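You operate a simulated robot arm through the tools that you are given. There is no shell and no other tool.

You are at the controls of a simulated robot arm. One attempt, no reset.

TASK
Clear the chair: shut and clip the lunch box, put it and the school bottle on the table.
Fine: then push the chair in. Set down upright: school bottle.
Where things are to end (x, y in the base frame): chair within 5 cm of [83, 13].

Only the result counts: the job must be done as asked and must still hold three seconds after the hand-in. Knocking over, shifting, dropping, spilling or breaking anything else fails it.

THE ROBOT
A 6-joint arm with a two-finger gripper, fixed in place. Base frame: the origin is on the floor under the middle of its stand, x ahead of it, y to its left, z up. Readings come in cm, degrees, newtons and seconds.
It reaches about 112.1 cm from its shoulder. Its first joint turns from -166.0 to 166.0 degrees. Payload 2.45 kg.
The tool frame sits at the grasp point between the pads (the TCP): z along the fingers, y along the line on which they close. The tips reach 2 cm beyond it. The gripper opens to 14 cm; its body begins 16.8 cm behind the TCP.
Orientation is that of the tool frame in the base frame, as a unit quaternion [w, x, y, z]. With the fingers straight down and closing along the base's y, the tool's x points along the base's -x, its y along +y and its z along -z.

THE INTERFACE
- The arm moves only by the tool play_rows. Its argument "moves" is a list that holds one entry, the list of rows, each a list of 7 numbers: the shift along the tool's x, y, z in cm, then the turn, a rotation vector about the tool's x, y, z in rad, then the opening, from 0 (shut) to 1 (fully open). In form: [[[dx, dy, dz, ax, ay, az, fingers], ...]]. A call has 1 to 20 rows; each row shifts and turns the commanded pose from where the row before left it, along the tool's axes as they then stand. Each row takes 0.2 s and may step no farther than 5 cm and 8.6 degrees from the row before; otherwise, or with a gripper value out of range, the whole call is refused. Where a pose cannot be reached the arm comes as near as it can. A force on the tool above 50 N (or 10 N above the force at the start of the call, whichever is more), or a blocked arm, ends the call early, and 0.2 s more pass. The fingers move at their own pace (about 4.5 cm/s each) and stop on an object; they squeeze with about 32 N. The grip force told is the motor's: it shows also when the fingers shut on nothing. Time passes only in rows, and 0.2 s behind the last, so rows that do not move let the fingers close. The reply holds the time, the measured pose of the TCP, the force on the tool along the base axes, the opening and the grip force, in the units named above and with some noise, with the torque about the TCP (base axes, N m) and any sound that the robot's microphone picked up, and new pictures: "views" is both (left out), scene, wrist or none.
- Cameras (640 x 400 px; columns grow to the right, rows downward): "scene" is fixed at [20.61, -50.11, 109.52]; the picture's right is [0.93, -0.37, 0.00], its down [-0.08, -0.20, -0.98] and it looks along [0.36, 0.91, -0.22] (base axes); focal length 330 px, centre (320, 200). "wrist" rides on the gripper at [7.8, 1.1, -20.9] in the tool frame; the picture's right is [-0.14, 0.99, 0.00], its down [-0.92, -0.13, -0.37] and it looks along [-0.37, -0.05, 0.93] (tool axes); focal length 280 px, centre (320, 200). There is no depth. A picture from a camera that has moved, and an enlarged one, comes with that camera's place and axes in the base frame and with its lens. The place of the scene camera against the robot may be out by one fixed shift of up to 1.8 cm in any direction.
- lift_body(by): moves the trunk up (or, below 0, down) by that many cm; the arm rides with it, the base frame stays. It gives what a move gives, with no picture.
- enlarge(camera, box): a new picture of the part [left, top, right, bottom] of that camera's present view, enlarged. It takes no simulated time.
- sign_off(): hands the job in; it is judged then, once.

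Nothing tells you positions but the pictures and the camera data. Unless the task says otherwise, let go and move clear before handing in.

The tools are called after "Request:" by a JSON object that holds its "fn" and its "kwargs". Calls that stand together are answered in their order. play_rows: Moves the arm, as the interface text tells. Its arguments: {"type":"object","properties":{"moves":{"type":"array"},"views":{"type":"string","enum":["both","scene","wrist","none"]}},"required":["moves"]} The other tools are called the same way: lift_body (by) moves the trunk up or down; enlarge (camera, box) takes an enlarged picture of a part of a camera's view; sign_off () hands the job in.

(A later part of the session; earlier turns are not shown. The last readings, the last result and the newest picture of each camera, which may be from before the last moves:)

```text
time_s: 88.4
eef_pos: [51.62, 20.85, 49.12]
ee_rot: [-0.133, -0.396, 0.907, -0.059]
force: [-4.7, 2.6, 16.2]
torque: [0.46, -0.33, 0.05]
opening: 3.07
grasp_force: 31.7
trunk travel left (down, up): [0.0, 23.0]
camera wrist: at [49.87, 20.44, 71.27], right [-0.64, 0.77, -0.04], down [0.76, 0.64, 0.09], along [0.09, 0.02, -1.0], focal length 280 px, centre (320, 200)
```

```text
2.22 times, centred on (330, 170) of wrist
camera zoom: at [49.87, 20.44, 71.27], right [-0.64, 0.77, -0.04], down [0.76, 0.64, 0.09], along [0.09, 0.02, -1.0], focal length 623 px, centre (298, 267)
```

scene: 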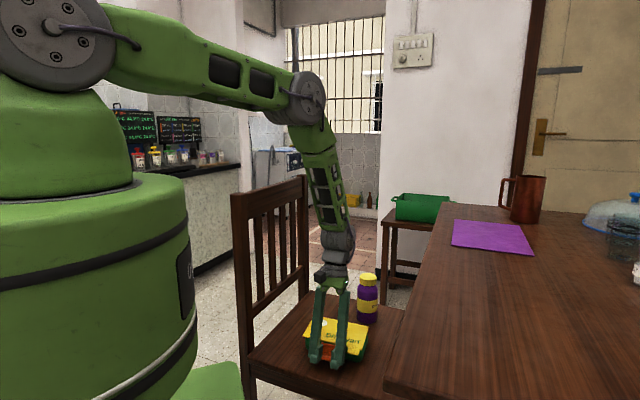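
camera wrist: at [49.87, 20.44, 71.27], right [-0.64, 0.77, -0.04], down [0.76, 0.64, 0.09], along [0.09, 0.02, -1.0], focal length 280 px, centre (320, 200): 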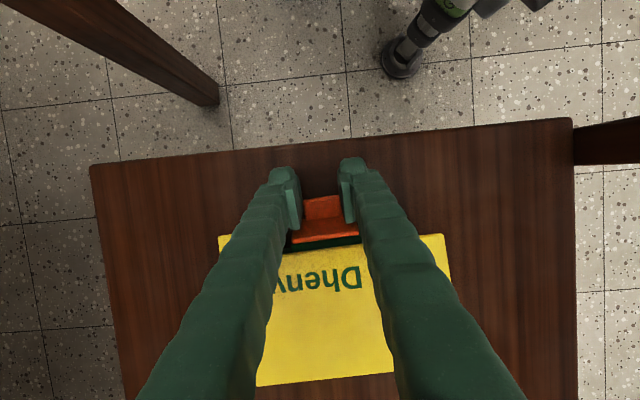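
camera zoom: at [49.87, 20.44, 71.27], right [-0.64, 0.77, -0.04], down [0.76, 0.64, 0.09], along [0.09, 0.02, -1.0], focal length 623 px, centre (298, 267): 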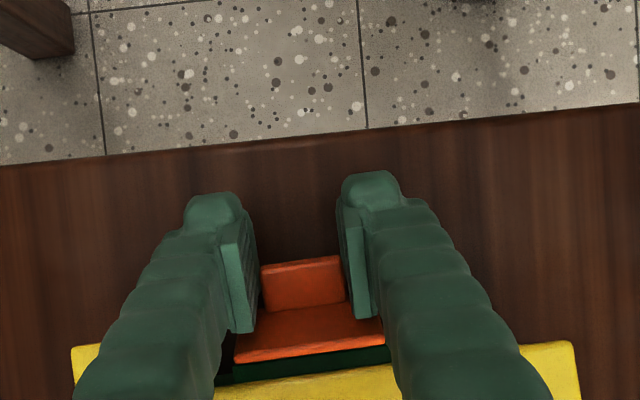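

The clip swung open about 17° without resistance, so it was not latched. I'll swing it back closed while holding the tab, biasing slightly down and inward to drive it fully home.

Request:
{"fn": "play_rows", "kwargs": {"moves": [[[-0.33, 0, 0.15, 0, -0.1, 0, 0], [-0.34, 0, 0.12, 0, -0.1, 0, 0], [-0.34, 0, 0.08, 0, -0.1, 0, 0], [-0.1, 0, 0.03, 0, -0.03, 0, 0]]], "views": "both"}}

Request:
{"fn": "enlarge", "kwargs": {"camera": "scene", "box": [305, 305, 365, 365]}}

```text
time_s: 89.4
eef_pos: [52.36, 21.58, 48.43]
ee_rot: [0.018, -0.401, 0.916, 0.007]
force: [-0.3, -0.1, -1.6]
torque: [-0.07, 0.16, 0.03]
opening: 3.06
grasp_force: 31.5
trunk travel left (down, up): [0.0, 23.0]
camera wrist: at [45.69, 15.92, 68.93], right [-0.63, 0.77, 0.0], down [0.71, 0.58, 0.4], along [0.31, 0.26, -0.92], focal length 280 px, centre (320, 200)
```

scene: 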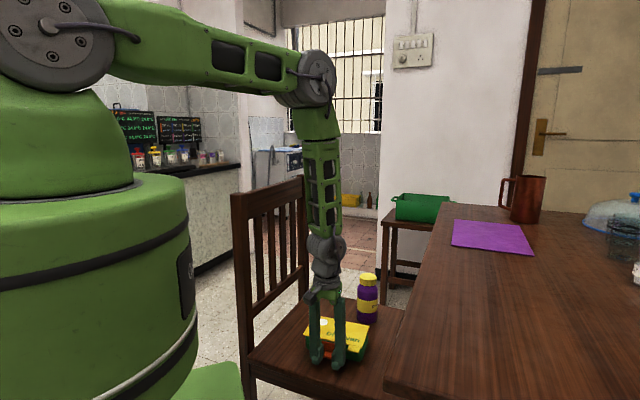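
wrist: 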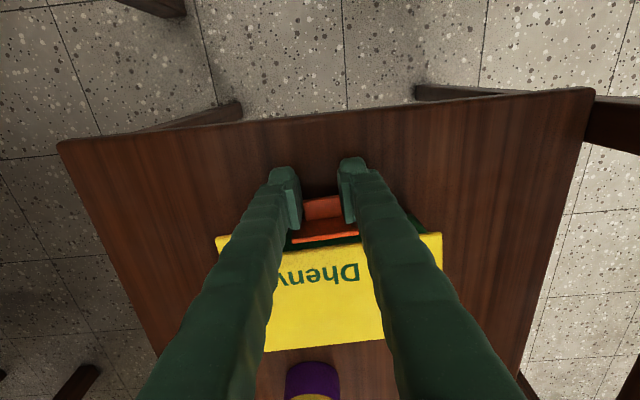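

```text
6.67 times, centred on (335, 335) of scene
camera zoom: at [20.61, -50.11, 109.52], right [0.93, -0.37, 0.0], down [-0.08, -0.2, -0.98], along [0.36, 0.91, -0.22], focal length 2201 px, centre (220, -700)
```

zoom: 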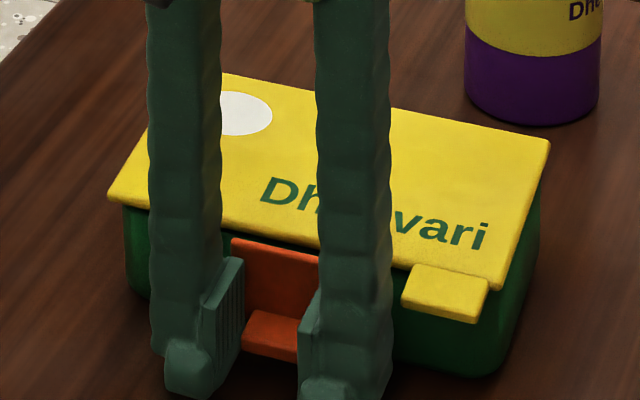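

The clip is back at its stop, with no click. Before trying again I want to check whether the lid is truly level. I'll release the tab and touch the lid near its back edge to compare heights with the front reading.

Request:
{"fn": "play_rows", "kwargs": {"moves": [[[0, 0, 0, 0, 0.03, 0, 0.2], [0, 0, 0, 0, 0, 0, 0.33], [0, 0, 0, 0, 0, 0, 0.33], [0.2, 0, -2.5, 0, 0, 0, 0.33], [0, 0, -3.5, 0, 0, 0, 0.2], [0, 0, -3.5, 0, 0, 0, 0], [-4.5, 0, 0, 0, 0, 0, 0], [-4.5, 0, 0, 0, 0, 0, 0], [-1.5, 0, 0, 0, 0, 0, 0]]], "views": "both"}}

Request:
{"fn": "enlarge", "kwargs": {"camera": "scene", "box": [305, 305, 365, 365]}}

```text
time_s: 91.4
eef_pos: [59.33, 29.11, 57.92]
ee_rot: [0.003, -0.402, 0.916, 0.001]
force: [0.0, 0.1, -0.7]
torque: [0.0, -0.03, 0.03]
opening: 0.01
grasp_force: 28.8
trunk travel left (down, up): [0.0, 23.0]
camera wrist: at [53.12, 23.94, 78.71], right [-0.63, 0.77, 0.0], down [0.72, 0.59, 0.37], along [0.29, 0.24, -0.93], focal length 280 px, centre (320, 200)
```

scene: 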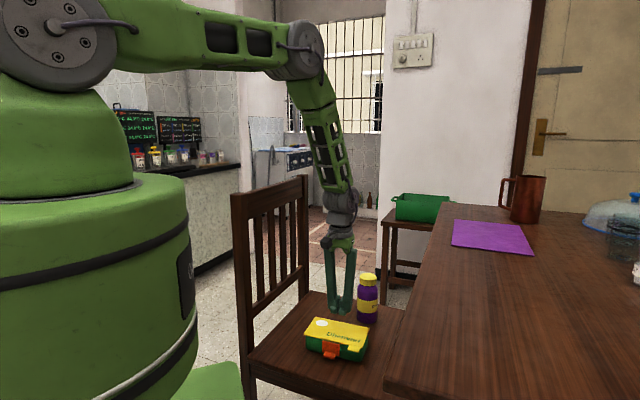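
wrist: 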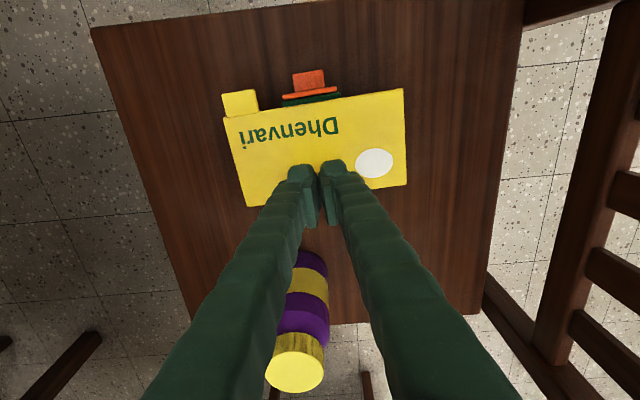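

```text
6.67 times, centred on (335, 335) of scene
camera zoom: at [20.61, -50.11, 109.52], right [0.93, -0.37, 0.0], down [-0.08, -0.2, -0.98], along [0.36, 0.91, -0.22], focal length 2201 px, centre (220, -700)
```

zoom: 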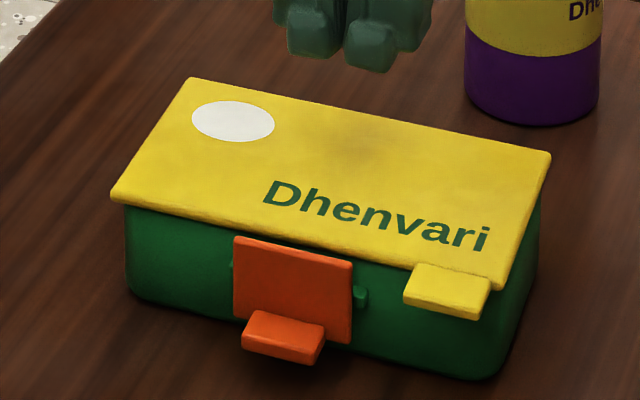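

Request:
{"fn": "play_rows", "kwargs": {"moves": [[[-0.9, 0, 2, 0, 0, 0, 0], [0, 0, 2, 0, 0, 0, 0], [0, 0, 0.4, 0, 0, 0, 0], [0, 0, 0.2, 0, 0, 0, 0], [0, 0, 0.15, 0, 0, 0, 0], [0, 0, 0.1, 0, 0, 0, 0]]], "views": "none"}}

```text
time_s: 92.8
eef_pos: [59.91, 29.69, 53.1]
ee_rot: [0.003, -0.401, 0.916, 0.001]
force: [0.0, 0.0, 0.1]
torque: [-0.01, 0.04, -0.03]
opening: 0.02
grasp_force: 29.1
trunk travel left (down, up): [0.0, 23.0]
```

Request:
{"fn": "play_rows", "kwargs": {"moves": [[[0, 0, 0.1, 0, 0, 0, 0], [0, 0, 0.1, 0, 0, 0, 0], [0, 0, 0.05, 0, 0, 0, 0]]], "views": "none"}}

```text
time_s: 93.6
eef_pos: [60.03, 29.85, 53.05]
ee_rot: [0.004, -0.402, 0.916, 0.001]
force: [0.2, -1.2, 1.6]
torque: [-0.07, 0.01, -0.01]
opening: 0.6
grasp_force: 29.4
trunk travel left (down, up): [0.0, 23.0]
```

The lid is level to within about a degree, so it is fully shut, and the clip is at its end stop against the tray. I'll carry the box with the tab squeezed the same way, which clamps the lid, clip and tray together. First I'll turn the gripper back for that grip.

Request:
{"fn": "play_rows", "kwargs": {"moves": [[[0, 0, -3.5, 0, 0, 0, 0], [0, 0, -3.5, 0, 0, 0, 0.4], [0, 0, -3.5, 0, 0, 0, 1], [4.9, 0.33, 0, 0, 0, 0, 1], [0, 0, 0, 0, 0, 0.1428, 1], [0, 0, 0, 0, 0, 0.1428, 1], [0, 0, 0, 0, 0, 0.1428, 1], [0, 0, 0, 0, 0, 0.1428, 1], [0, 0, 0, 0, 0, 0.1428, 1], [0, 0, 0, 0, 0, 0.1428, 1], [0, 0, 0, 0, 0, 0.1428, 1], [0, 0, 0, 0, 0, 0.1428, 1], [0, 0, 0, 0, 0, 0.1428, 1], [0, 0, 0, 0, 0, 0.1428, 1], [0, 0, 0, 0, 0, 0.1428, 1], [0, 0, 0, -0.075, 0, 0, 1], [0, 0, 0, -0.075, 0, 0, 1]]], "views": "both"}}

Request:
{"fn": "enlarge", "kwargs": {"camera": "wrist", "box": [180, 60, 460, 260]}}

```text
time_s: 97.2
eef_pos: [56.27, 26.52, 63.38]
ee_rot: [0.023, 0.363, 0.929, 0.067]
force: [0.3, 0.1, 0.0]
torque: [0.04, -0.03, 0.01]
opening: 13.98
grasp_force: 0.1
trunk travel left (down, up): [0.0, 23.0]
camera wrist: at [49.32, 30.32, 84.17], right [0.77, 0.63, 0.14], down [0.56, -0.76, 0.34], along [0.32, -0.19, -0.93], focal length 280 px, centre (320, 200)
```

scene: 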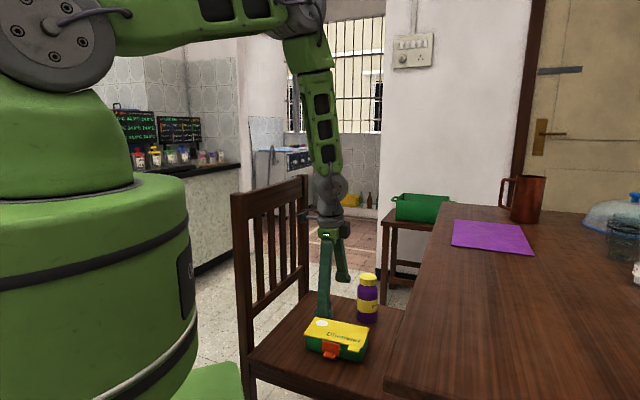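
wrist: 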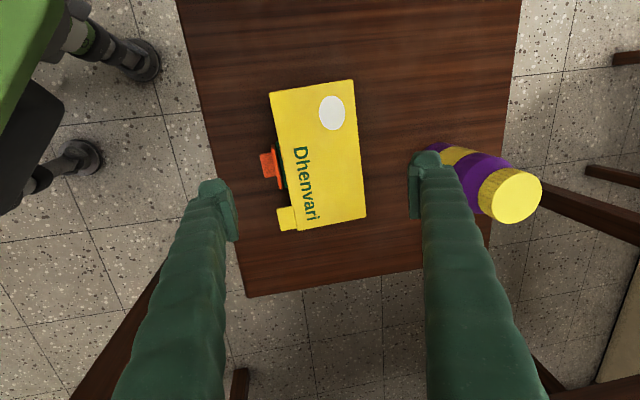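

```text
2.00 times, centred on (320, 160) of wrist
camera zoom: at [49.32, 30.32, 84.17], right [0.77, 0.63, 0.14], down [0.56, -0.76, 0.34], along [0.32, -0.19, -0.93], focal length 561 px, centre (320, 280)
```

zoom: 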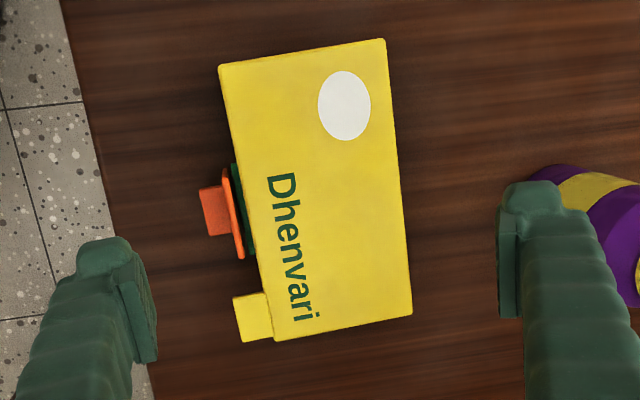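

Request:
{"fn": "play_rows", "kwargs": {"moves": [[[-0.6, 0.59, 0.08, 0, 0, 0, 1], [0, -0.46, 3.2, 0, 0, 0, 1], [0, -0.46, 3.2, 0, 0, 0, 1], [0, -0.46, 3.2, 0, 0, 0, 1], [0, -0.2, 1.4, 0, 0, 0, 1]]], "views": "wrist"}}

Request:
{"fn": "enlarge", "kwargs": {"camera": "wrist", "box": [180, 60, 460, 260]}}

Request:
{"fn": "enlarge", "kwargs": {"camera": "scene", "box": [305, 305, 365, 365]}}

```text
time_s: 98.4
eef_pos: [57.2, 26.61, 52.16]
ee_rot: [0.03, 0.363, 0.928, 0.072]
force: [0.5, -0.6, -0.4]
torque: [0.0, 0.0, 0.0]
opening: 13.98
grasp_force: 0.1
trunk travel left (down, up): [0.0, 23.0]
camera wrist: at [49.99, 30.14, 72.99], right [0.76, 0.63, 0.16], down [0.55, -0.76, 0.35], along [0.33, -0.18, -0.93], focal length 280 px, centre (320, 200)
```

wrist: 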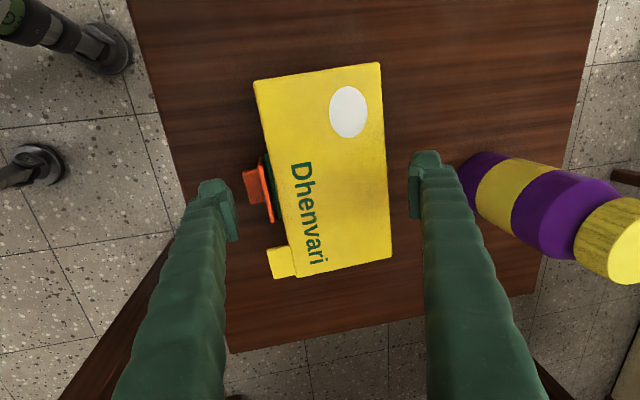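

```text
2.00 times, centred on (320, 160) of wrist
camera zoom: at [49.99, 30.14, 72.99], right [0.76, 0.63, 0.16], down [0.55, -0.76, 0.35], along [0.33, -0.18, -0.93], focal length 561 px, centre (320, 280)
```

zoom: 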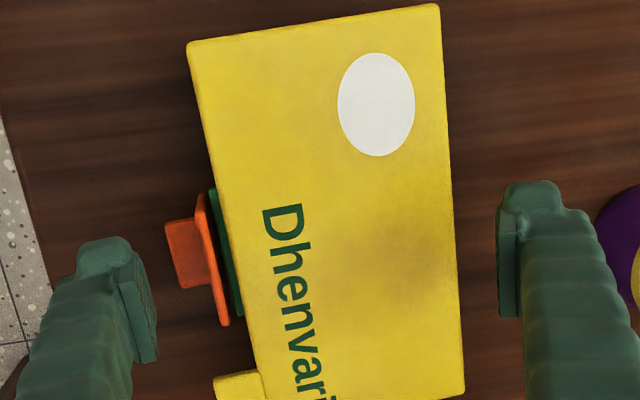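

```text
6.67 times, centred on (335, 335) of scene
camera zoom: at [20.61, -50.11, 109.52], right [0.93, -0.37, 0.0], down [-0.08, -0.2, -0.98], along [0.36, 0.91, -0.22], focal length 2201 px, centre (220, -700)
```

zoom: 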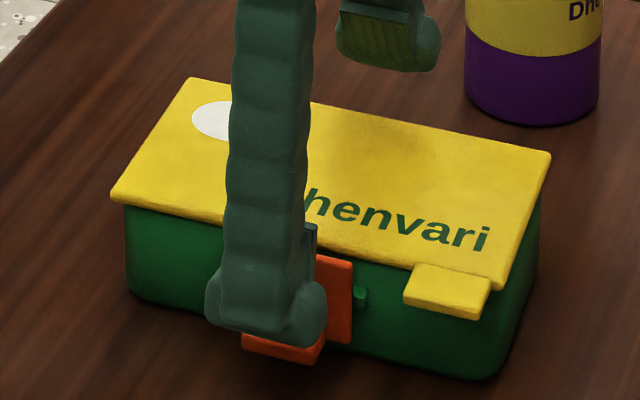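

Request:
{"fn": "play_rows", "kwargs": {"moves": [[[0, -0.4, 1.05, 0, 0, 0, 1], [0, -0.15, 1.05, 0, 0, 0, 1], [0, -0.14, 1.0, 0, 0, 0, 1], [0, 0, 0, 0, 0, 0, 0.7], [0, 0, 0, 0, 0, 0, 0.4], [0, 0, 0, 0, 0, 0, 0], [0, 0, 0, 0, 0, 0, 0], [0, 0, 0, 0, 0, 0, 0]]], "views": "both"}}

Request:
{"fn": "enlarge", "kwargs": {"camera": "wrist", "box": [180, 60, 460, 260]}}

```text
time_s: 100.2
eef_pos: [57.17, 26.3, 49.21]
ee_rot: [0.029, 0.363, 0.929, 0.074]
force: [2.6, 1.3, 6.4]
torque: [0.14, -0.35, 0.07]
opening: 12.83
grasp_force: 31.7
trunk travel left (down, up): [0.0, 23.0]
camera wrist: at [49.94, 29.96, 69.87], right [0.76, 0.63, 0.16], down [0.55, -0.76, 0.35], along [0.33, -0.18, -0.93], focal length 280 px, centre (320, 200)
```

scene: 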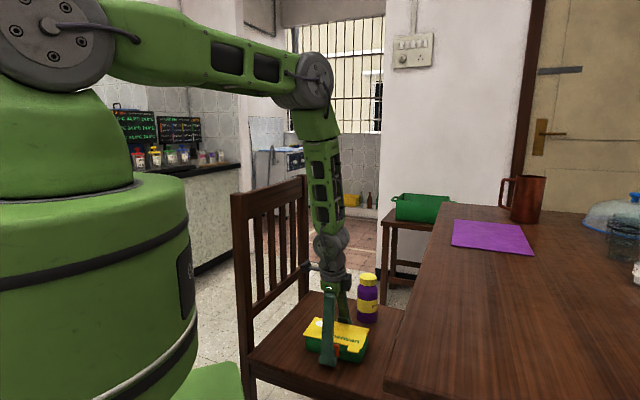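
wrist: 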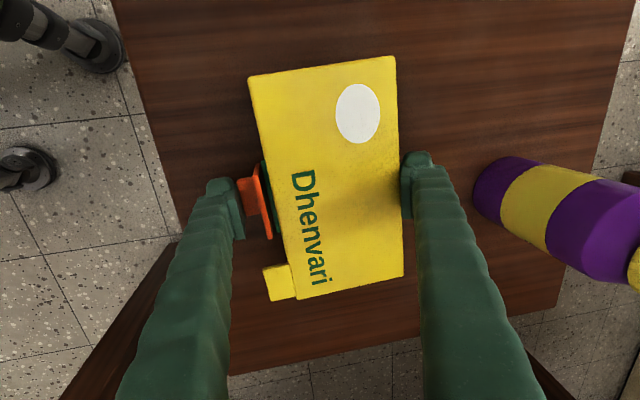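

```text
2.00 times, centred on (320, 160) of wrist
camera zoom: at [49.94, 29.96, 69.87], right [0.76, 0.63, 0.16], down [0.55, -0.76, 0.35], along [0.33, -0.18, -0.93], focal length 561 px, centre (320, 280)
```

zoom: 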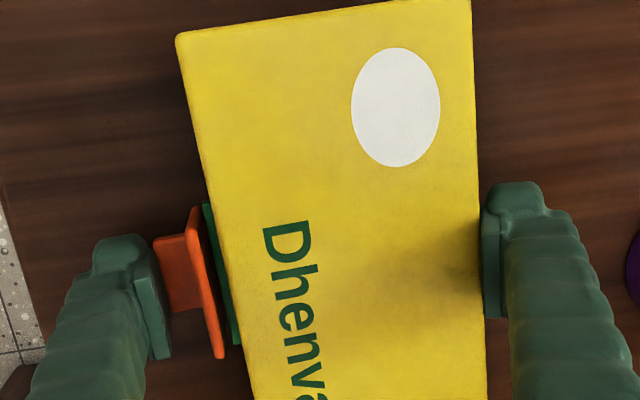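

The tab, clip and box are clamped (12.8 cm, 32 N). I'll lift 1.5 cm slowly and check the tray comes up with the lid.

Request:
{"fn": "play_rows", "kwargs": {"moves": [[[0, 0.075, -0.495, 0, 0, 0, 0], [0, 0.075, -0.495, 0, 0, 0, 0], [0, 0.075, -0.495, 0, 0, 0, 0]]], "views": "both"}}

Request:
{"fn": "enlarge", "kwargs": {"camera": "scene", "box": [305, 300, 370, 365]}}

```text
time_s: 101.0
eef_pos: [57.19, 26.46, 50.73]
ee_rot: [0.029, 0.363, 0.929, 0.072]
force: [0.0, -1.0, -1.5]
torque: [-0.01, 0.04, 0.01]
opening: 12.82
grasp_force: 31.6
trunk travel left (down, up): [0.0, 23.0]
camera wrist: at [49.92, 29.94, 71.34], right [0.76, 0.63, 0.15], down [0.55, -0.76, 0.35], along [0.33, -0.18, -0.93], focal length 280 px, centre (320, 200)
```

scene: 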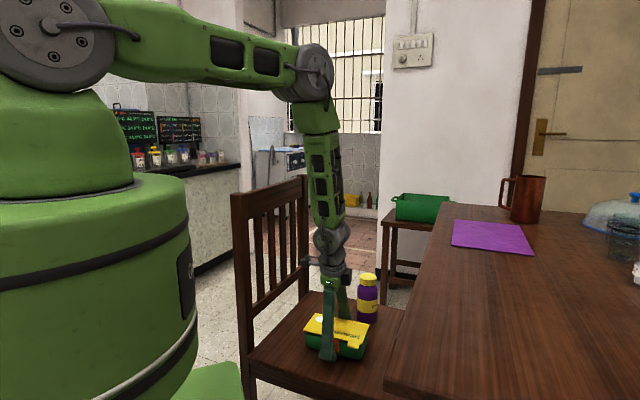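
wrist: 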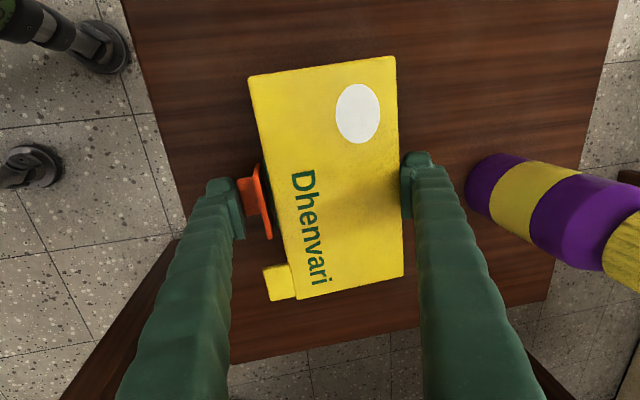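

```text
6.15 times, centred on (338, 332) of scene
camera zoom: at [20.61, -50.11, 109.52], right [0.93, -0.37, 0.0], down [-0.08, -0.2, -0.98], along [0.36, 0.91, -0.22], focal length 2032 px, centre (212, -615)
```

zoom: 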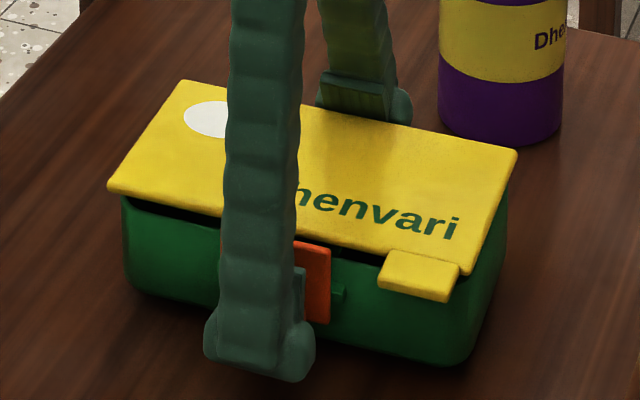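

The lid still separates from the tray front. The clip may have a hook with some slack near its lower end, so I'll lift a further 1.5 cm slowly to see if it catches.

Request:
{"fn": "play_rows", "kwargs": {"moves": [[[0, 0.075, -0.495, 0, 0, 0, 0], [0, 0.075, -0.495, 0, 0, 0, 0], [0, 0.075, -0.495, 0, 0, 0, 0]]], "views": "both"}}

Request:
{"fn": "enlarge", "kwargs": {"camera": "scene", "box": [305, 300, 370, 365]}}

```text
time_s: 101.8
eef_pos: [57.19, 26.4, 52.24]
ee_rot: [0.03, 0.363, 0.928, 0.073]
force: [-0.2, -1.1, -1.8]
torque: [-0.02, 0.03, 0.04]
opening: 12.8
grasp_force: 31.6
trunk travel left (down, up): [0.0, 23.0]
camera wrist: at [49.93, 30.0, 72.88], right [0.76, 0.63, 0.15], down [0.55, -0.76, 0.35], along [0.33, -0.18, -0.93], focal length 280 px, centre (320, 200)
```

scene: 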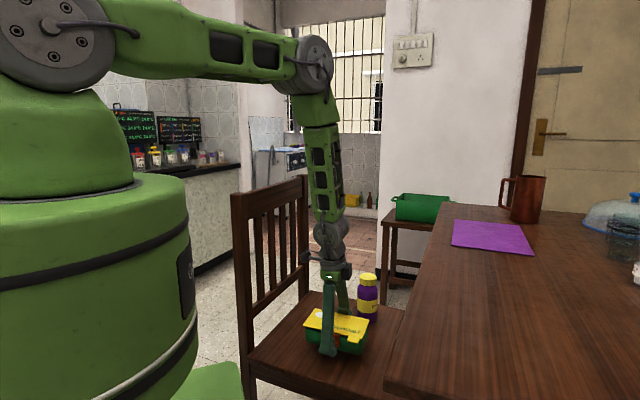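
wrist: 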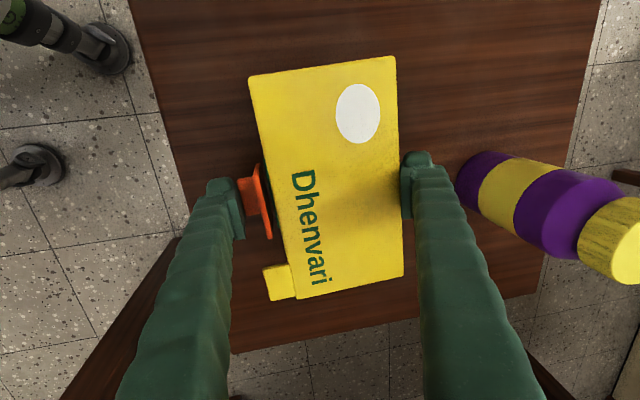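

```text
6.15 times, centred on (338, 332) of scene
camera zoom: at [20.61, -50.11, 109.52], right [0.93, -0.37, 0.0], down [-0.08, -0.2, -0.98], along [0.36, 0.91, -0.22], focal length 2032 px, centre (212, -615)
```

zoom: 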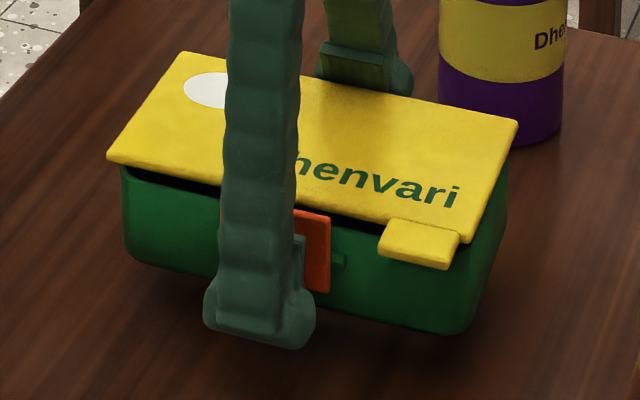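

The tray is actually coming up with the lid: it has left the seat with only a ~0.5 cm gap at the front, and the gap didn't grow over the second 1.5 cm. So the clip is catching the ledge. I'll carry the box up and over to a clear part of the table.

Request:
{"fn": "play_rows", "kwargs": {"moves": [[[0, 0.3, -2.0, 0, 0, 0, 0], [0, 0.45, -3.0, 0, 0, 0, 0], [0, 0.45, -3.0, 0, 0, 0, 0], [0, 0.45, -3.0, 0, 0, 0, 0]]], "views": "both"}}

Request:
{"fn": "enlarge", "kwargs": {"camera": "scene", "box": [290, 250, 370, 340]}}

```text
time_s: 102.8
eef_pos: [56.96, 26.46, 63.32]
ee_rot: [0.03, 0.364, 0.928, 0.073]
force: [-0.5, 0.9, -2.7]
torque: [-0.05, 0.01, -0.02]
opening: 12.81
grasp_force: 32.1
trunk travel left (down, up): [0.0, 23.0]
camera wrist: at [49.8, 29.94, 83.96], right [0.77, 0.63, 0.15], down [0.55, -0.76, 0.35], along [0.33, -0.18, -0.93], focal length 280 px, centre (320, 200)
```

scene: 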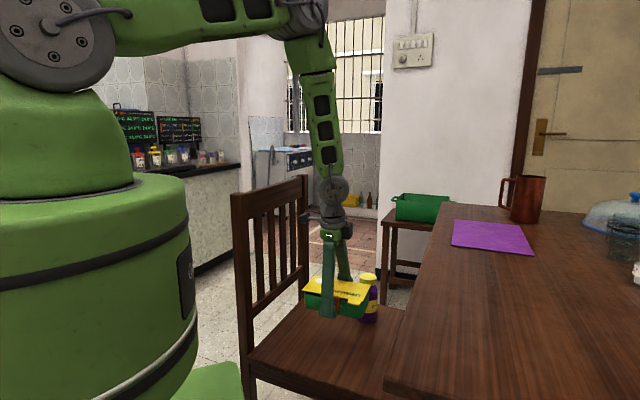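
wrist: 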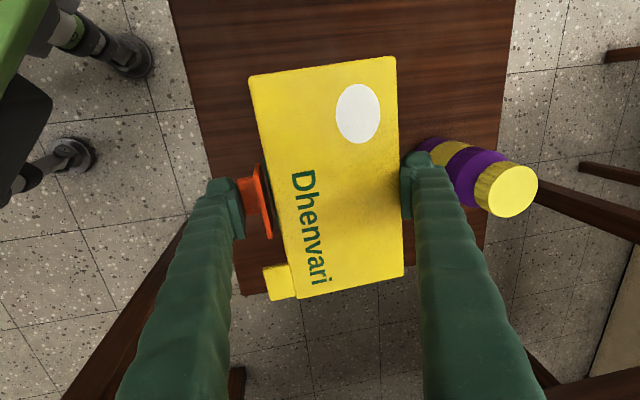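

```text
4.44 times, centred on (330, 295) of scene
camera zoom: at [20.61, -50.11, 109.52], right [0.93, -0.37, 0.0], down [-0.08, -0.2, -0.98], along [0.36, 0.91, -0.22], focal length 1468 px, centre (276, -222)
```

zoom: 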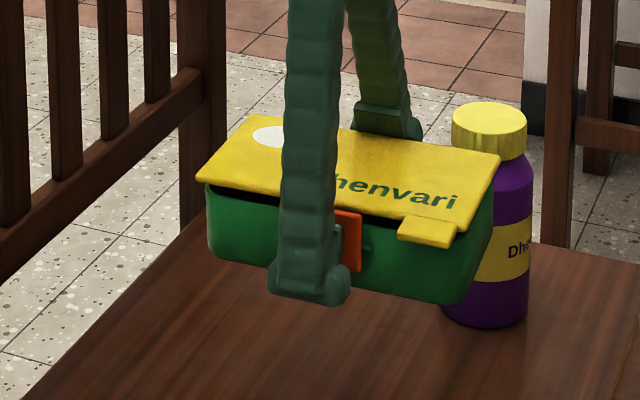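

The box hangs steadily with a constant small gap and no drift. I'll raise it above table height and move it across.

Request:
{"fn": "play_rows", "kwargs": {"moves": [[[0, 0.45, -3.0, 0, 0, 0, 0], [0, 0.45, -3.0, 0, 0, 0, 0], [0, 0.45, -3.0, 0, 0, 0, 0], [0, 0.45, -3.0, 0, 0, 0, 0], [0, 0.45, -3.0, 0, 0, 0, 0], [0, 0.45, -3.0, 0, 0, 0, 0], [0, 0.45, -3.0, 0, 0, 0, 0], [0, 0.3, -2.0, 0, 0, 0, 0]]], "views": "both"}}

```text
time_s: 104.6
eef_pos: [56.93, 26.2, 86.78]
ee_rot: [0.028, 0.363, 0.929, 0.072]
force: [0.0, -0.2, -2.4]
torque: [0.01, -0.01, -0.02]
opening: 12.8
grasp_force: 32.4
trunk travel left (down, up): [0.0, 23.0]
camera wrist: at [49.66, 29.8, 107.34], right [0.77, 0.63, 0.15], down [0.55, -0.76, 0.35], along [0.33, -0.18, -0.93], focal length 280 px, centre (320, 200)
```

scene: 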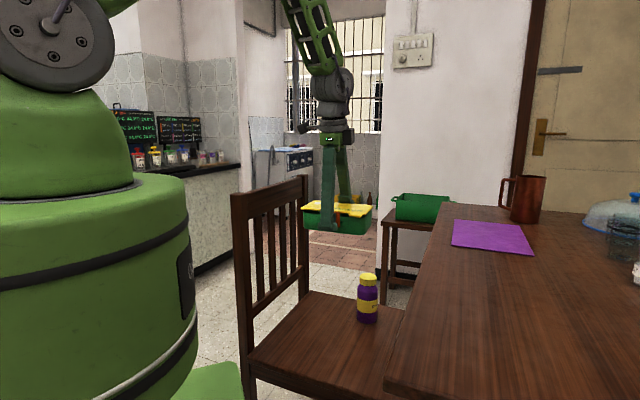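
wrist: 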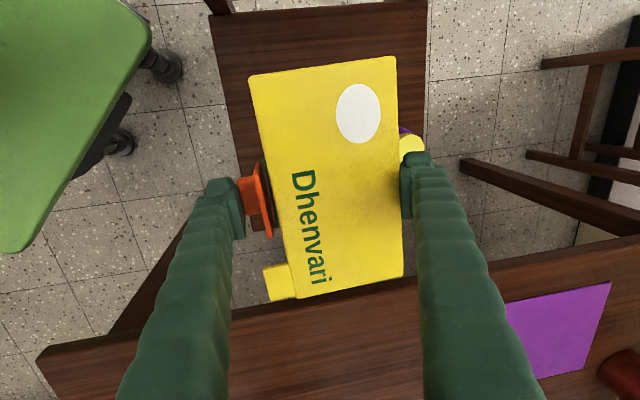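

Request:
{"fn": "play_rows", "kwargs": {"moves": [[[-2.91, -1.325, -0.208, 0, 0, 0, 0], [-2.91, -1.325, -0.208, 0, 0, 0, 0], [-2.91, -1.325, -0.208, 0, 0, 0, 0], [-2.91, -1.325, -0.208, 0, 0, 0, 0], [-2.91, -1.325, -0.208, 0, 0, 0, 0], [-2.91, -1.325, -0.208, 0, 0, 0, 0], [-2.91, -1.325, -0.208, 0, 0, 0, 0], [-2.91, -1.325, -0.208, 0, 0, 0, 0], [-2.91, -1.325, -0.208, 0, 0, 0, 0], [-2.91, -1.325, -0.208, 0, 0, 0, 0], [-2.91, -1.325, -0.208, 0, 0, 0, 0], [-2.91, -1.325, -0.208, 0, 0, 0, 0]]], "views": "both"}}

```text
time_s: 107.2
eef_pos: [71.62, -9.42, 86.59]
ee_rot: [0.029, 0.363, 0.928, 0.073]
force: [-0.4, 0.0, -2.6]
torque: [-0.02, 0.01, 0.03]
opening: 12.78
grasp_force: 31.5
trunk travel left (down, up): [0.0, 23.0]
camera wrist: at [64.43, -5.82, 107.31], right [0.76, 0.63, 0.15], down [0.55, -0.76, 0.34], along [0.33, -0.18, -0.93], focal length 280 px, centre (320, 200)
```

scene: 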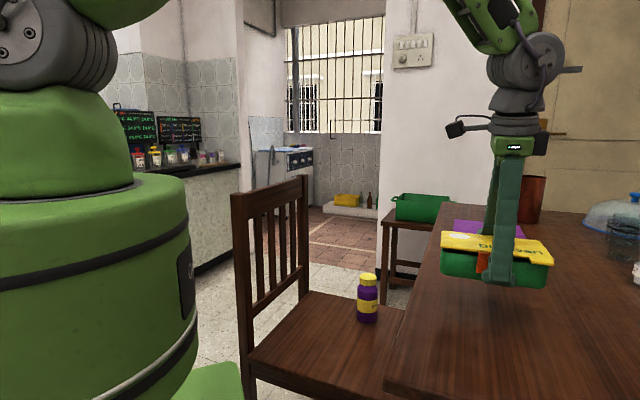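
wrist: 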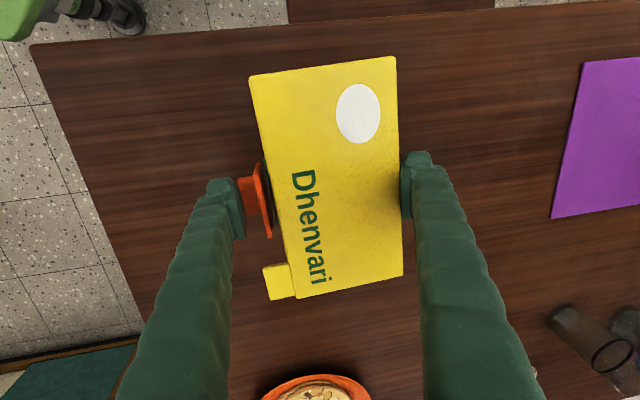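

The box is over a clear area of the table. I'll lower it gradually, watching for contact.

Request:
{"fn": "play_rows", "kwargs": {"moves": [[[0, -0.31, 1.98, 0, 0, 0, 0], [0, -0.31, 1.98, 0, 0, 0, 0], [0, -0.2, 1.3, 0, 0, 0, 0], [0, -0.08, 0.5, 0, 0, 0, 0], [0, -0.08, 0.5, 0, 0, 0, 0]]], "views": "scene"}}

Request:
{"fn": "enlarge", "kwargs": {"camera": "scene", "box": [430, 210, 570, 310]}}

```text
time_s: 108.4
eef_pos: [71.68, -9.27, 80.26]
ee_rot: [0.029, 0.363, 0.928, 0.072]
force: [0.6, -0.7, -2.1]
torque: [-0.02, 0.0, 0.02]
opening: 12.79
grasp_force: 31.9
trunk travel left (down, up): [0.0, 23.0]
```

scene: 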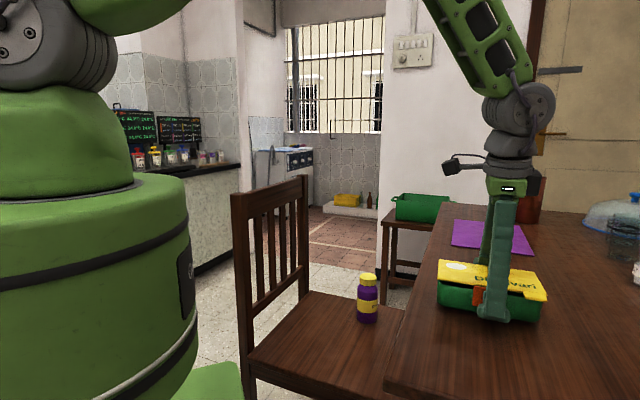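

```text
4.00 times, centred on (500, 260) of scene
camera zoom: at [20.61, -50.11, 109.52], right [0.93, -0.37, 0.0], down [-0.08, -0.2, -0.98], along [0.36, 0.91, -0.22], focal length 1321 px, centre (-400, -40)
```

zoom: 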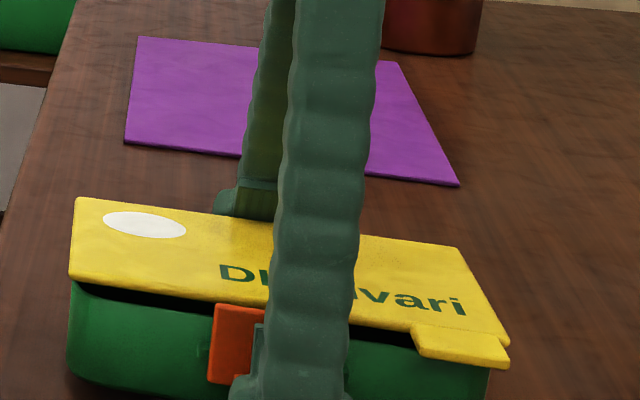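

Request:
{"fn": "play_rows", "kwargs": {"moves": [[[0, -0.046, 0.3, 0, 0, 0, 0], [0, -0.046, 0.3, 0, 0, 0, 0], [0, -0.046, 0.3, 0, 0, 0, 0]]], "views": "scene"}}

Request:
{"fn": "enlarge", "kwargs": {"camera": "scene", "box": [430, 230, 570, 330]}}

```text
time_s: 109.2
eef_pos: [71.68, -9.26, 79.42]
ee_rot: [0.03, 0.363, 0.929, 0.073]
force: [0.2, 0.3, -2.1]
torque: [-0.09, -0.02, 0.03]
opening: 12.77
grasp_force: 31.8
trunk travel left (down, up): [0.0, 23.0]
```

scene: 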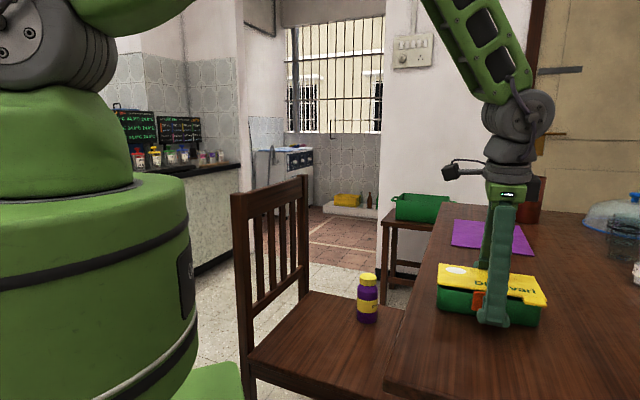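

```text
4.00 times, centred on (500, 280) of scene
camera zoom: at [20.61, -50.11, 109.52], right [0.93, -0.37, 0.0], down [-0.08, -0.2, -0.98], along [0.36, 0.91, -0.22], focal length 1321 px, centre (-400, -120)
```

zoom: 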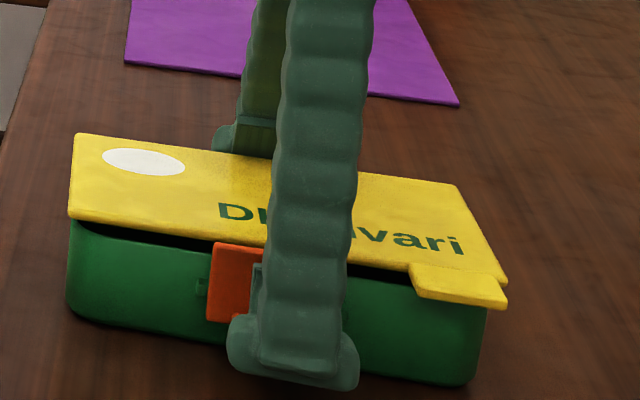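

Request:
{"fn": "play_rows", "kwargs": {"moves": [[[0, -0.03, 0.2, 0, 0, 0, 0], [0, -0.03, 0.2, 0, 0, 0, 0], [0, -0.03, 0.2, 0, 0, 0, 0]]], "views": "scene"}}

Request:
{"fn": "enlarge", "kwargs": {"camera": "scene", "box": [430, 230, 570, 330]}}

```text
time_s: 110.0
eef_pos: [71.76, -9.27, 78.86]
ee_rot: [0.029, 0.363, 0.929, 0.073]
force: [0.4, 0.9, 0.5]
torque: [-0.07, -0.21, 0.04]
opening: 12.77
grasp_force: 32.4
trunk travel left (down, up): [0.0, 23.0]
```

scene: 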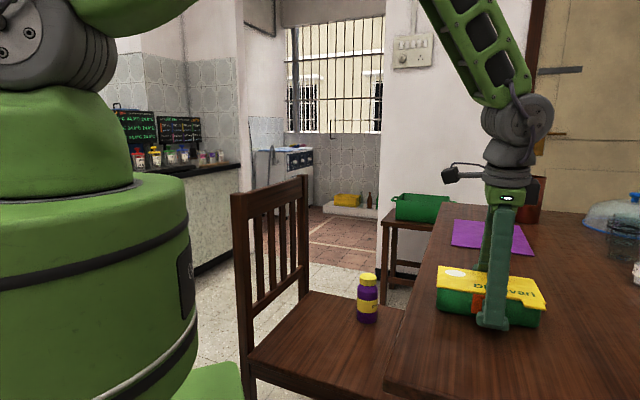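

```text
4.00 times, centred on (500, 280) of scene
camera zoom: at [20.61, -50.11, 109.52], right [0.93, -0.37, 0.0], down [-0.08, -0.2, -0.98], along [0.36, 0.91, -0.22], focal length 1321 px, centre (-400, -120)
```

zoom: 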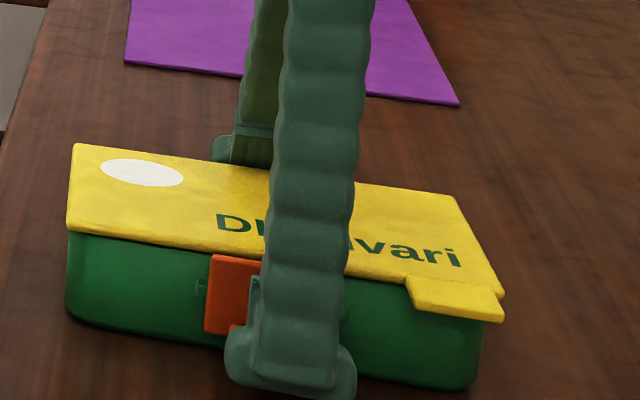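

Request:
{"fn": "play_rows", "kwargs": {"moves": [[[0, -0.02, 0.12, 0, 0, 0, 0], [0, 0, 0, 0, 0, 0, 0]]], "views": "none"}}

```text
time_s: 110.6
eef_pos: [71.61, -9.28, 78.77]
ee_rot: [0.031, 0.363, 0.928, 0.073]
force: [-3.1, 0.1, 10.6]
torque: [0.59, -0.07, 0.1]
opening: 12.77
grasp_force: 31.9
trunk travel left (down, up): [0.0, 23.0]
```

The box is seated on the table (10 N reaction). I'll open and lift away, then check the lid and clip.

Request:
{"fn": "play_rows", "kwargs": {"moves": [[[0, 0, 0, 0, 0, 0, 0.95], [0, 0, 0, 0, 0, 0, 1], [0, 0, 0, 0, 0, 0, 1], [0, 0.15, -1.0, 0, 0, 0, 1], [0, 0.45, -2.97, 0, 0, 0, 1], [0, 0.6, -3.96, 0, 0, 0, 1], [0, 0.6, -3.96, 0, 0, 0, 1]]], "views": "both"}}

Request:
{"fn": "enlarge", "kwargs": {"camera": "scene", "box": [430, 240, 550, 340]}}

Request:
{"fn": "enlarge", "kwargs": {"camera": "wrist", "box": [220, 60, 420, 260]}}

```text
time_s: 112.2
eef_pos: [71.6, -9.32, 90.68]
ee_rot: [0.03, 0.363, 0.928, 0.072]
force: [0.2, 0.3, -0.7]
torque: [0.0, 0.01, 0.05]
opening: 14.01
grasp_force: 0.0
trunk travel left (down, up): [0.0, 23.0]
camera wrist: at [64.39, -5.66, 111.41], right [0.76, 0.63, 0.15], down [0.55, -0.76, 0.35], along [0.33, -0.18, -0.93], focal length 280 px, centre (320, 200)
```

scene: 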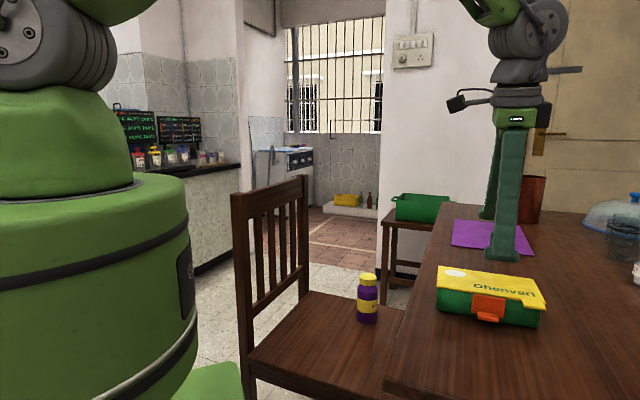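
wrist: 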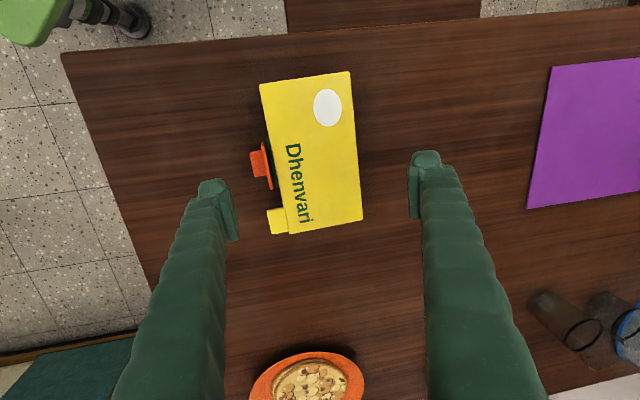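

```text
4.00 times, centred on (490, 290) of scene
camera zoom: at [20.61, -50.11, 109.52], right [0.93, -0.37, 0.0], down [-0.08, -0.2, -0.98], along [0.36, 0.91, -0.22], focal length 1321 px, centre (-360, -160)
```

zoom: 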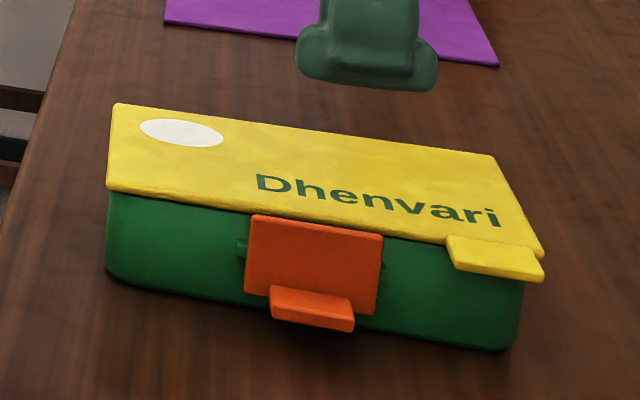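

```text
2.00 times, centred on (320, 160) of wrist
camera zoom: at [64.39, -5.66, 111.41], right [0.76, 0.63, 0.15], down [0.55, -0.76, 0.35], along [0.33, -0.18, -0.93], focal length 561 px, centre (320, 280)
```

zoom: 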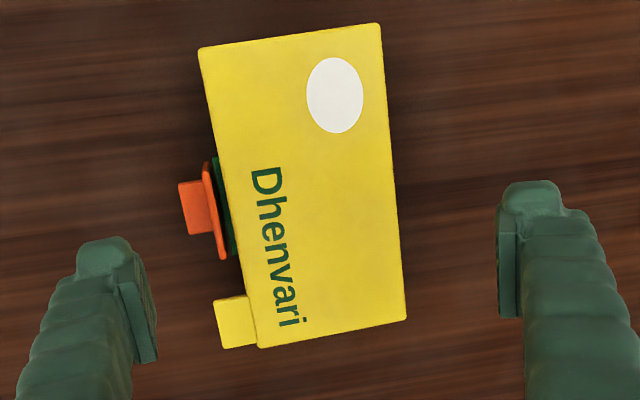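

The box is down. I'll zoom in on the clip now that it's nearer the camera.

Request:
{"fn": "enlarge", "kwargs": {"camera": "scene", "box": [465, 280, 535, 330]}}

Request:
{"fn": "enlarge", "kwargs": {"camera": "scene", "box": [480, 285, 510, 325]}}

```text
8.00 times, centred on (500, 305) of scene
camera zoom: at [20.61, -50.11, 109.52], right [0.93, -0.37, 0.0], down [-0.08, -0.2, -0.98], along [0.36, 0.91, -0.22], focal length 2642 px, centre (-1120, -640)
```

zoom: 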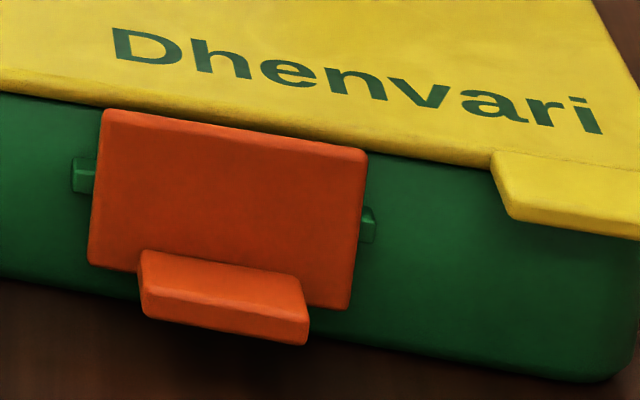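

```text
10.00 times, centred on (495, 305) of scene
camera zoom: at [20.61, -50.11, 109.52], right [0.93, -0.37, 0.0], down [-0.08, -0.2, -0.98], along [0.36, 0.91, -0.22], focal length 3302 px, centre (-1430, -850)
```

zoom: 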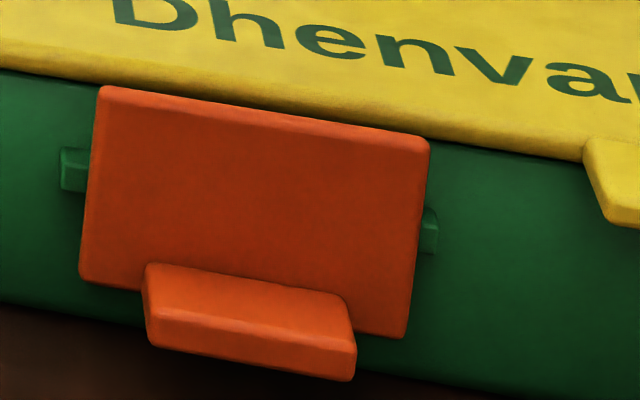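

The clip plate is upright over the catch and the lid looks flush. I'll press the lid once more with closed fingers to make sure it's fully seated.

Request:
{"fn": "play_rows", "kwargs": {"moves": [[[0, 0, 0, 0.075, 0, 0, 0], [0, 0, 0, 0.075, 0, 0, 0], [0, 0, 0, 0, 0, 0, 0], [0, 0, 0, 0, 0, 0, 0], [0, 0, 0, 0, 0, 0, 0], [0, 0, 0, 0, 0, 0, 0], [0, 0, 2.4, 0, 0, 0, 0], [0, 0, 2.4, 0, 0, 0, 0], [0, 0, 2.2, 0, 0, 0, 0], [0, 0, 0.4, 0, 0, 0, 0], [0, 0, 0.3, 0, 0, 0, 0]]], "views": "wrist"}}

```text
time_s: 114.6
eef_pos: [71.77, -9.22, 82.84]
ee_rot: [0.002, 0.364, 0.932, 0.003]
force: [-0.8, 0.1, 0.6]
torque: [0.0, -0.01, 0.03]
opening: 0.02
grasp_force: 29.1
trunk travel left (down, up): [0.0, 23.0]
camera wrist: at [66.58, -3.36, 103.73], right [0.77, 0.63, 0.01], down [0.59, -0.72, 0.37], along [0.24, -0.28, -0.93], focal length 280 px, centre (320, 200)
```

wrist: 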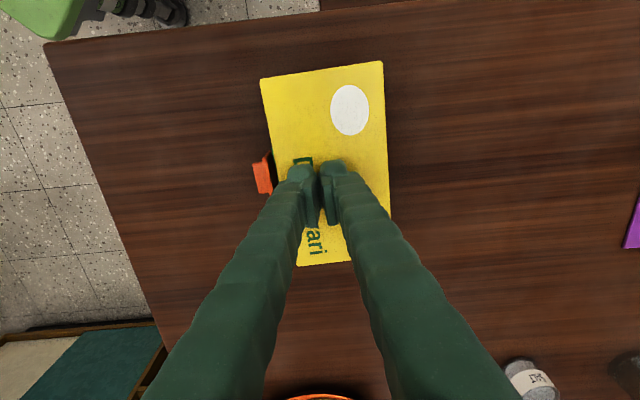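

Request:
{"fn": "play_rows", "kwargs": {"moves": [[[0, 0, 0.2, 0, 0, 0, 0], [0, 0, 0.15, 0, 0, 0, 0], [0, 0, 0.15, 0, 0, 0, 0], [0, 0, 0.1, 0, 0, 0, 0]]], "views": "none"}}

```text
time_s: 115.6
eef_pos: [71.71, -9.3, 82.38]
ee_rot: [0.001, 0.364, 0.931, 0.003]
force: [0.4, 1.3, 3.6]
torque: [0.05, 0.05, 0.0]
opening: 0.6
grasp_force: 29.6
trunk travel left (down, up): [0.0, 23.0]
```

Request:
{"fn": "play_rows", "kwargs": {"moves": [[[0, 0, 0.1, 0, 0, 0, 0], [0, 0, 0.08, 0, 0, 0, 0]]], "views": "none"}}

```text
time_s: 116.2
eef_pos: [71.66, -9.35, 82.24]
ee_rot: [0.003, 0.364, 0.931, 0.003]
force: [-1.5, 0.8, 16.5]
torque: [0.03, 0.06, 0.04]
opening: 0.57
grasp_force: 29.3
trunk travel left (down, up): [0.0, 23.0]
```

The lid is seated under 16 N on the table. Now for the bottle: I'll rise, swing back over the chair and turn the gripper for it.

Request:
{"fn": "play_rows", "kwargs": {"moves": [[[0, 0, -4.3, 0, 0, 0, 0], [0, 0, -4.3, 0, 0, 0, 0], [0, 0, -4.3, 0, 0, 0, 0], [3.83, 2.57, 0, 0, 0, 0, 0.5], [3.83, 2.57, 0, 0, 0, 0, 1], [3.83, 2.57, 0, 0, 0, 0, 1], [3.83, 2.57, 0, 0, 0, 0, 1], [3.83, 2.57, 0, 0, 0, 0, 1], [3.83, 2.57, 0, 0, 0, 0, 1], [3.83, 2.57, 0, 0, 0, 0, 1], [3.83, 2.57, 0, 0, 0, 0, 1], [3.83, 2.57, 0, 0, 0, 0, 1]]], "views": "none"}}

Request:
{"fn": "play_rows", "kwargs": {"moves": [[[0, 0, 0, 0, 0, -0.1358, 1], [0, 0, 0, 0, 0, -0.1358, 1], [0, 0, 0, 0, 0, -0.1358, 1], [0, 0, 0, 0, 0, -0.1358, 1], [0, 0, 0, 0, 0, -0.1358, 1], [0, 0, 0, 0, 0, -0.1358, 1], [0, 0, 0, 0, 0, -0.1358, 1], [0, 0, 0, 0, 0, -0.1358, 1], [0, 0, 0, 0, 0, -0.1358, 1]]], "views": "both"}}

Request:
{"fn": "enlarge", "kwargs": {"camera": "scene", "box": [465, 280, 535, 330]}}

```text
time_s: 118.8
eef_pos: [61.92, 31.17, 95.31]
ee_rot: [0.002, 0.364, 0.931, 0.002]
force: [-0.2, 0.5, 0.1]
torque: [0.0, -0.05, -0.01]
opening: 13.97
grasp_force: 0.1
trunk travel left (down, up): [0.0, 23.0]
```

```text
time_s: 120.8
eef_pos: [61.95, 31.1, 95.3]
ee_rot: [0.003, -0.237, 0.972, 0.0]
force: [0.4, -0.2, 0.0]
torque: [-0.02, -0.02, 0.03]
opening: 13.97
grasp_force: 0.0
trunk travel left (down, up): [0.0, 23.0]
camera wrist: at [54.43, 28.22, 115.93], right [-0.33, 0.94, 0.0], down [0.87, 0.31, 0.37], along [0.35, 0.13, -0.93], focal length 280 px, centre (320, 200)
```

scene: 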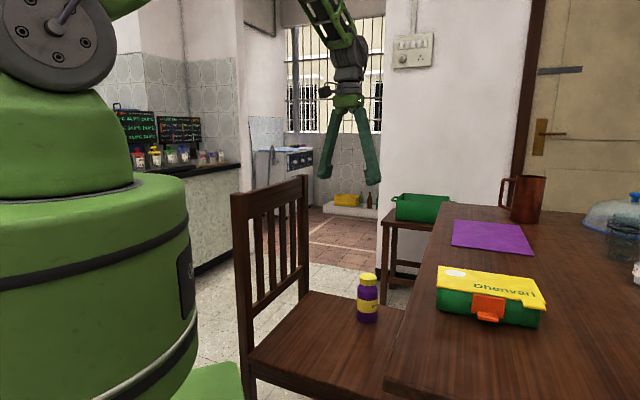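
wrist: 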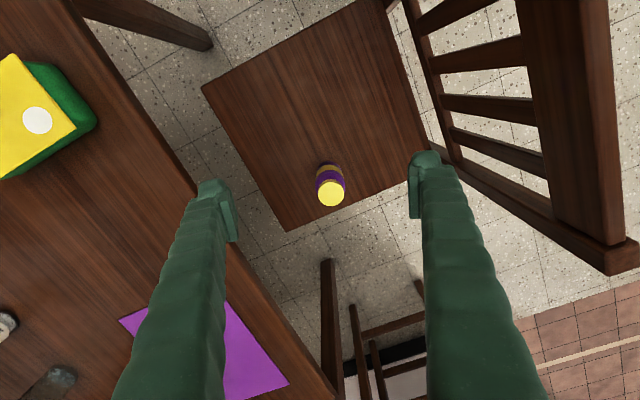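

```text
8.00 times, centred on (500, 305) of scene
camera zoom: at [20.61, -50.11, 109.52], right [0.93, -0.37, 0.0], down [-0.08, -0.2, -0.98], along [0.36, 0.91, -0.22], focal length 2642 px, centre (-1120, -640)
```

zoom: 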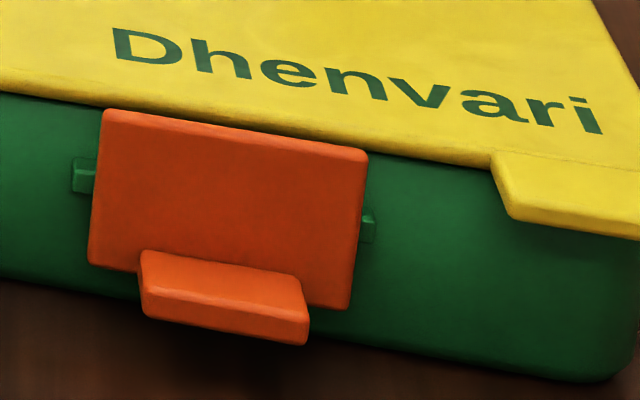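

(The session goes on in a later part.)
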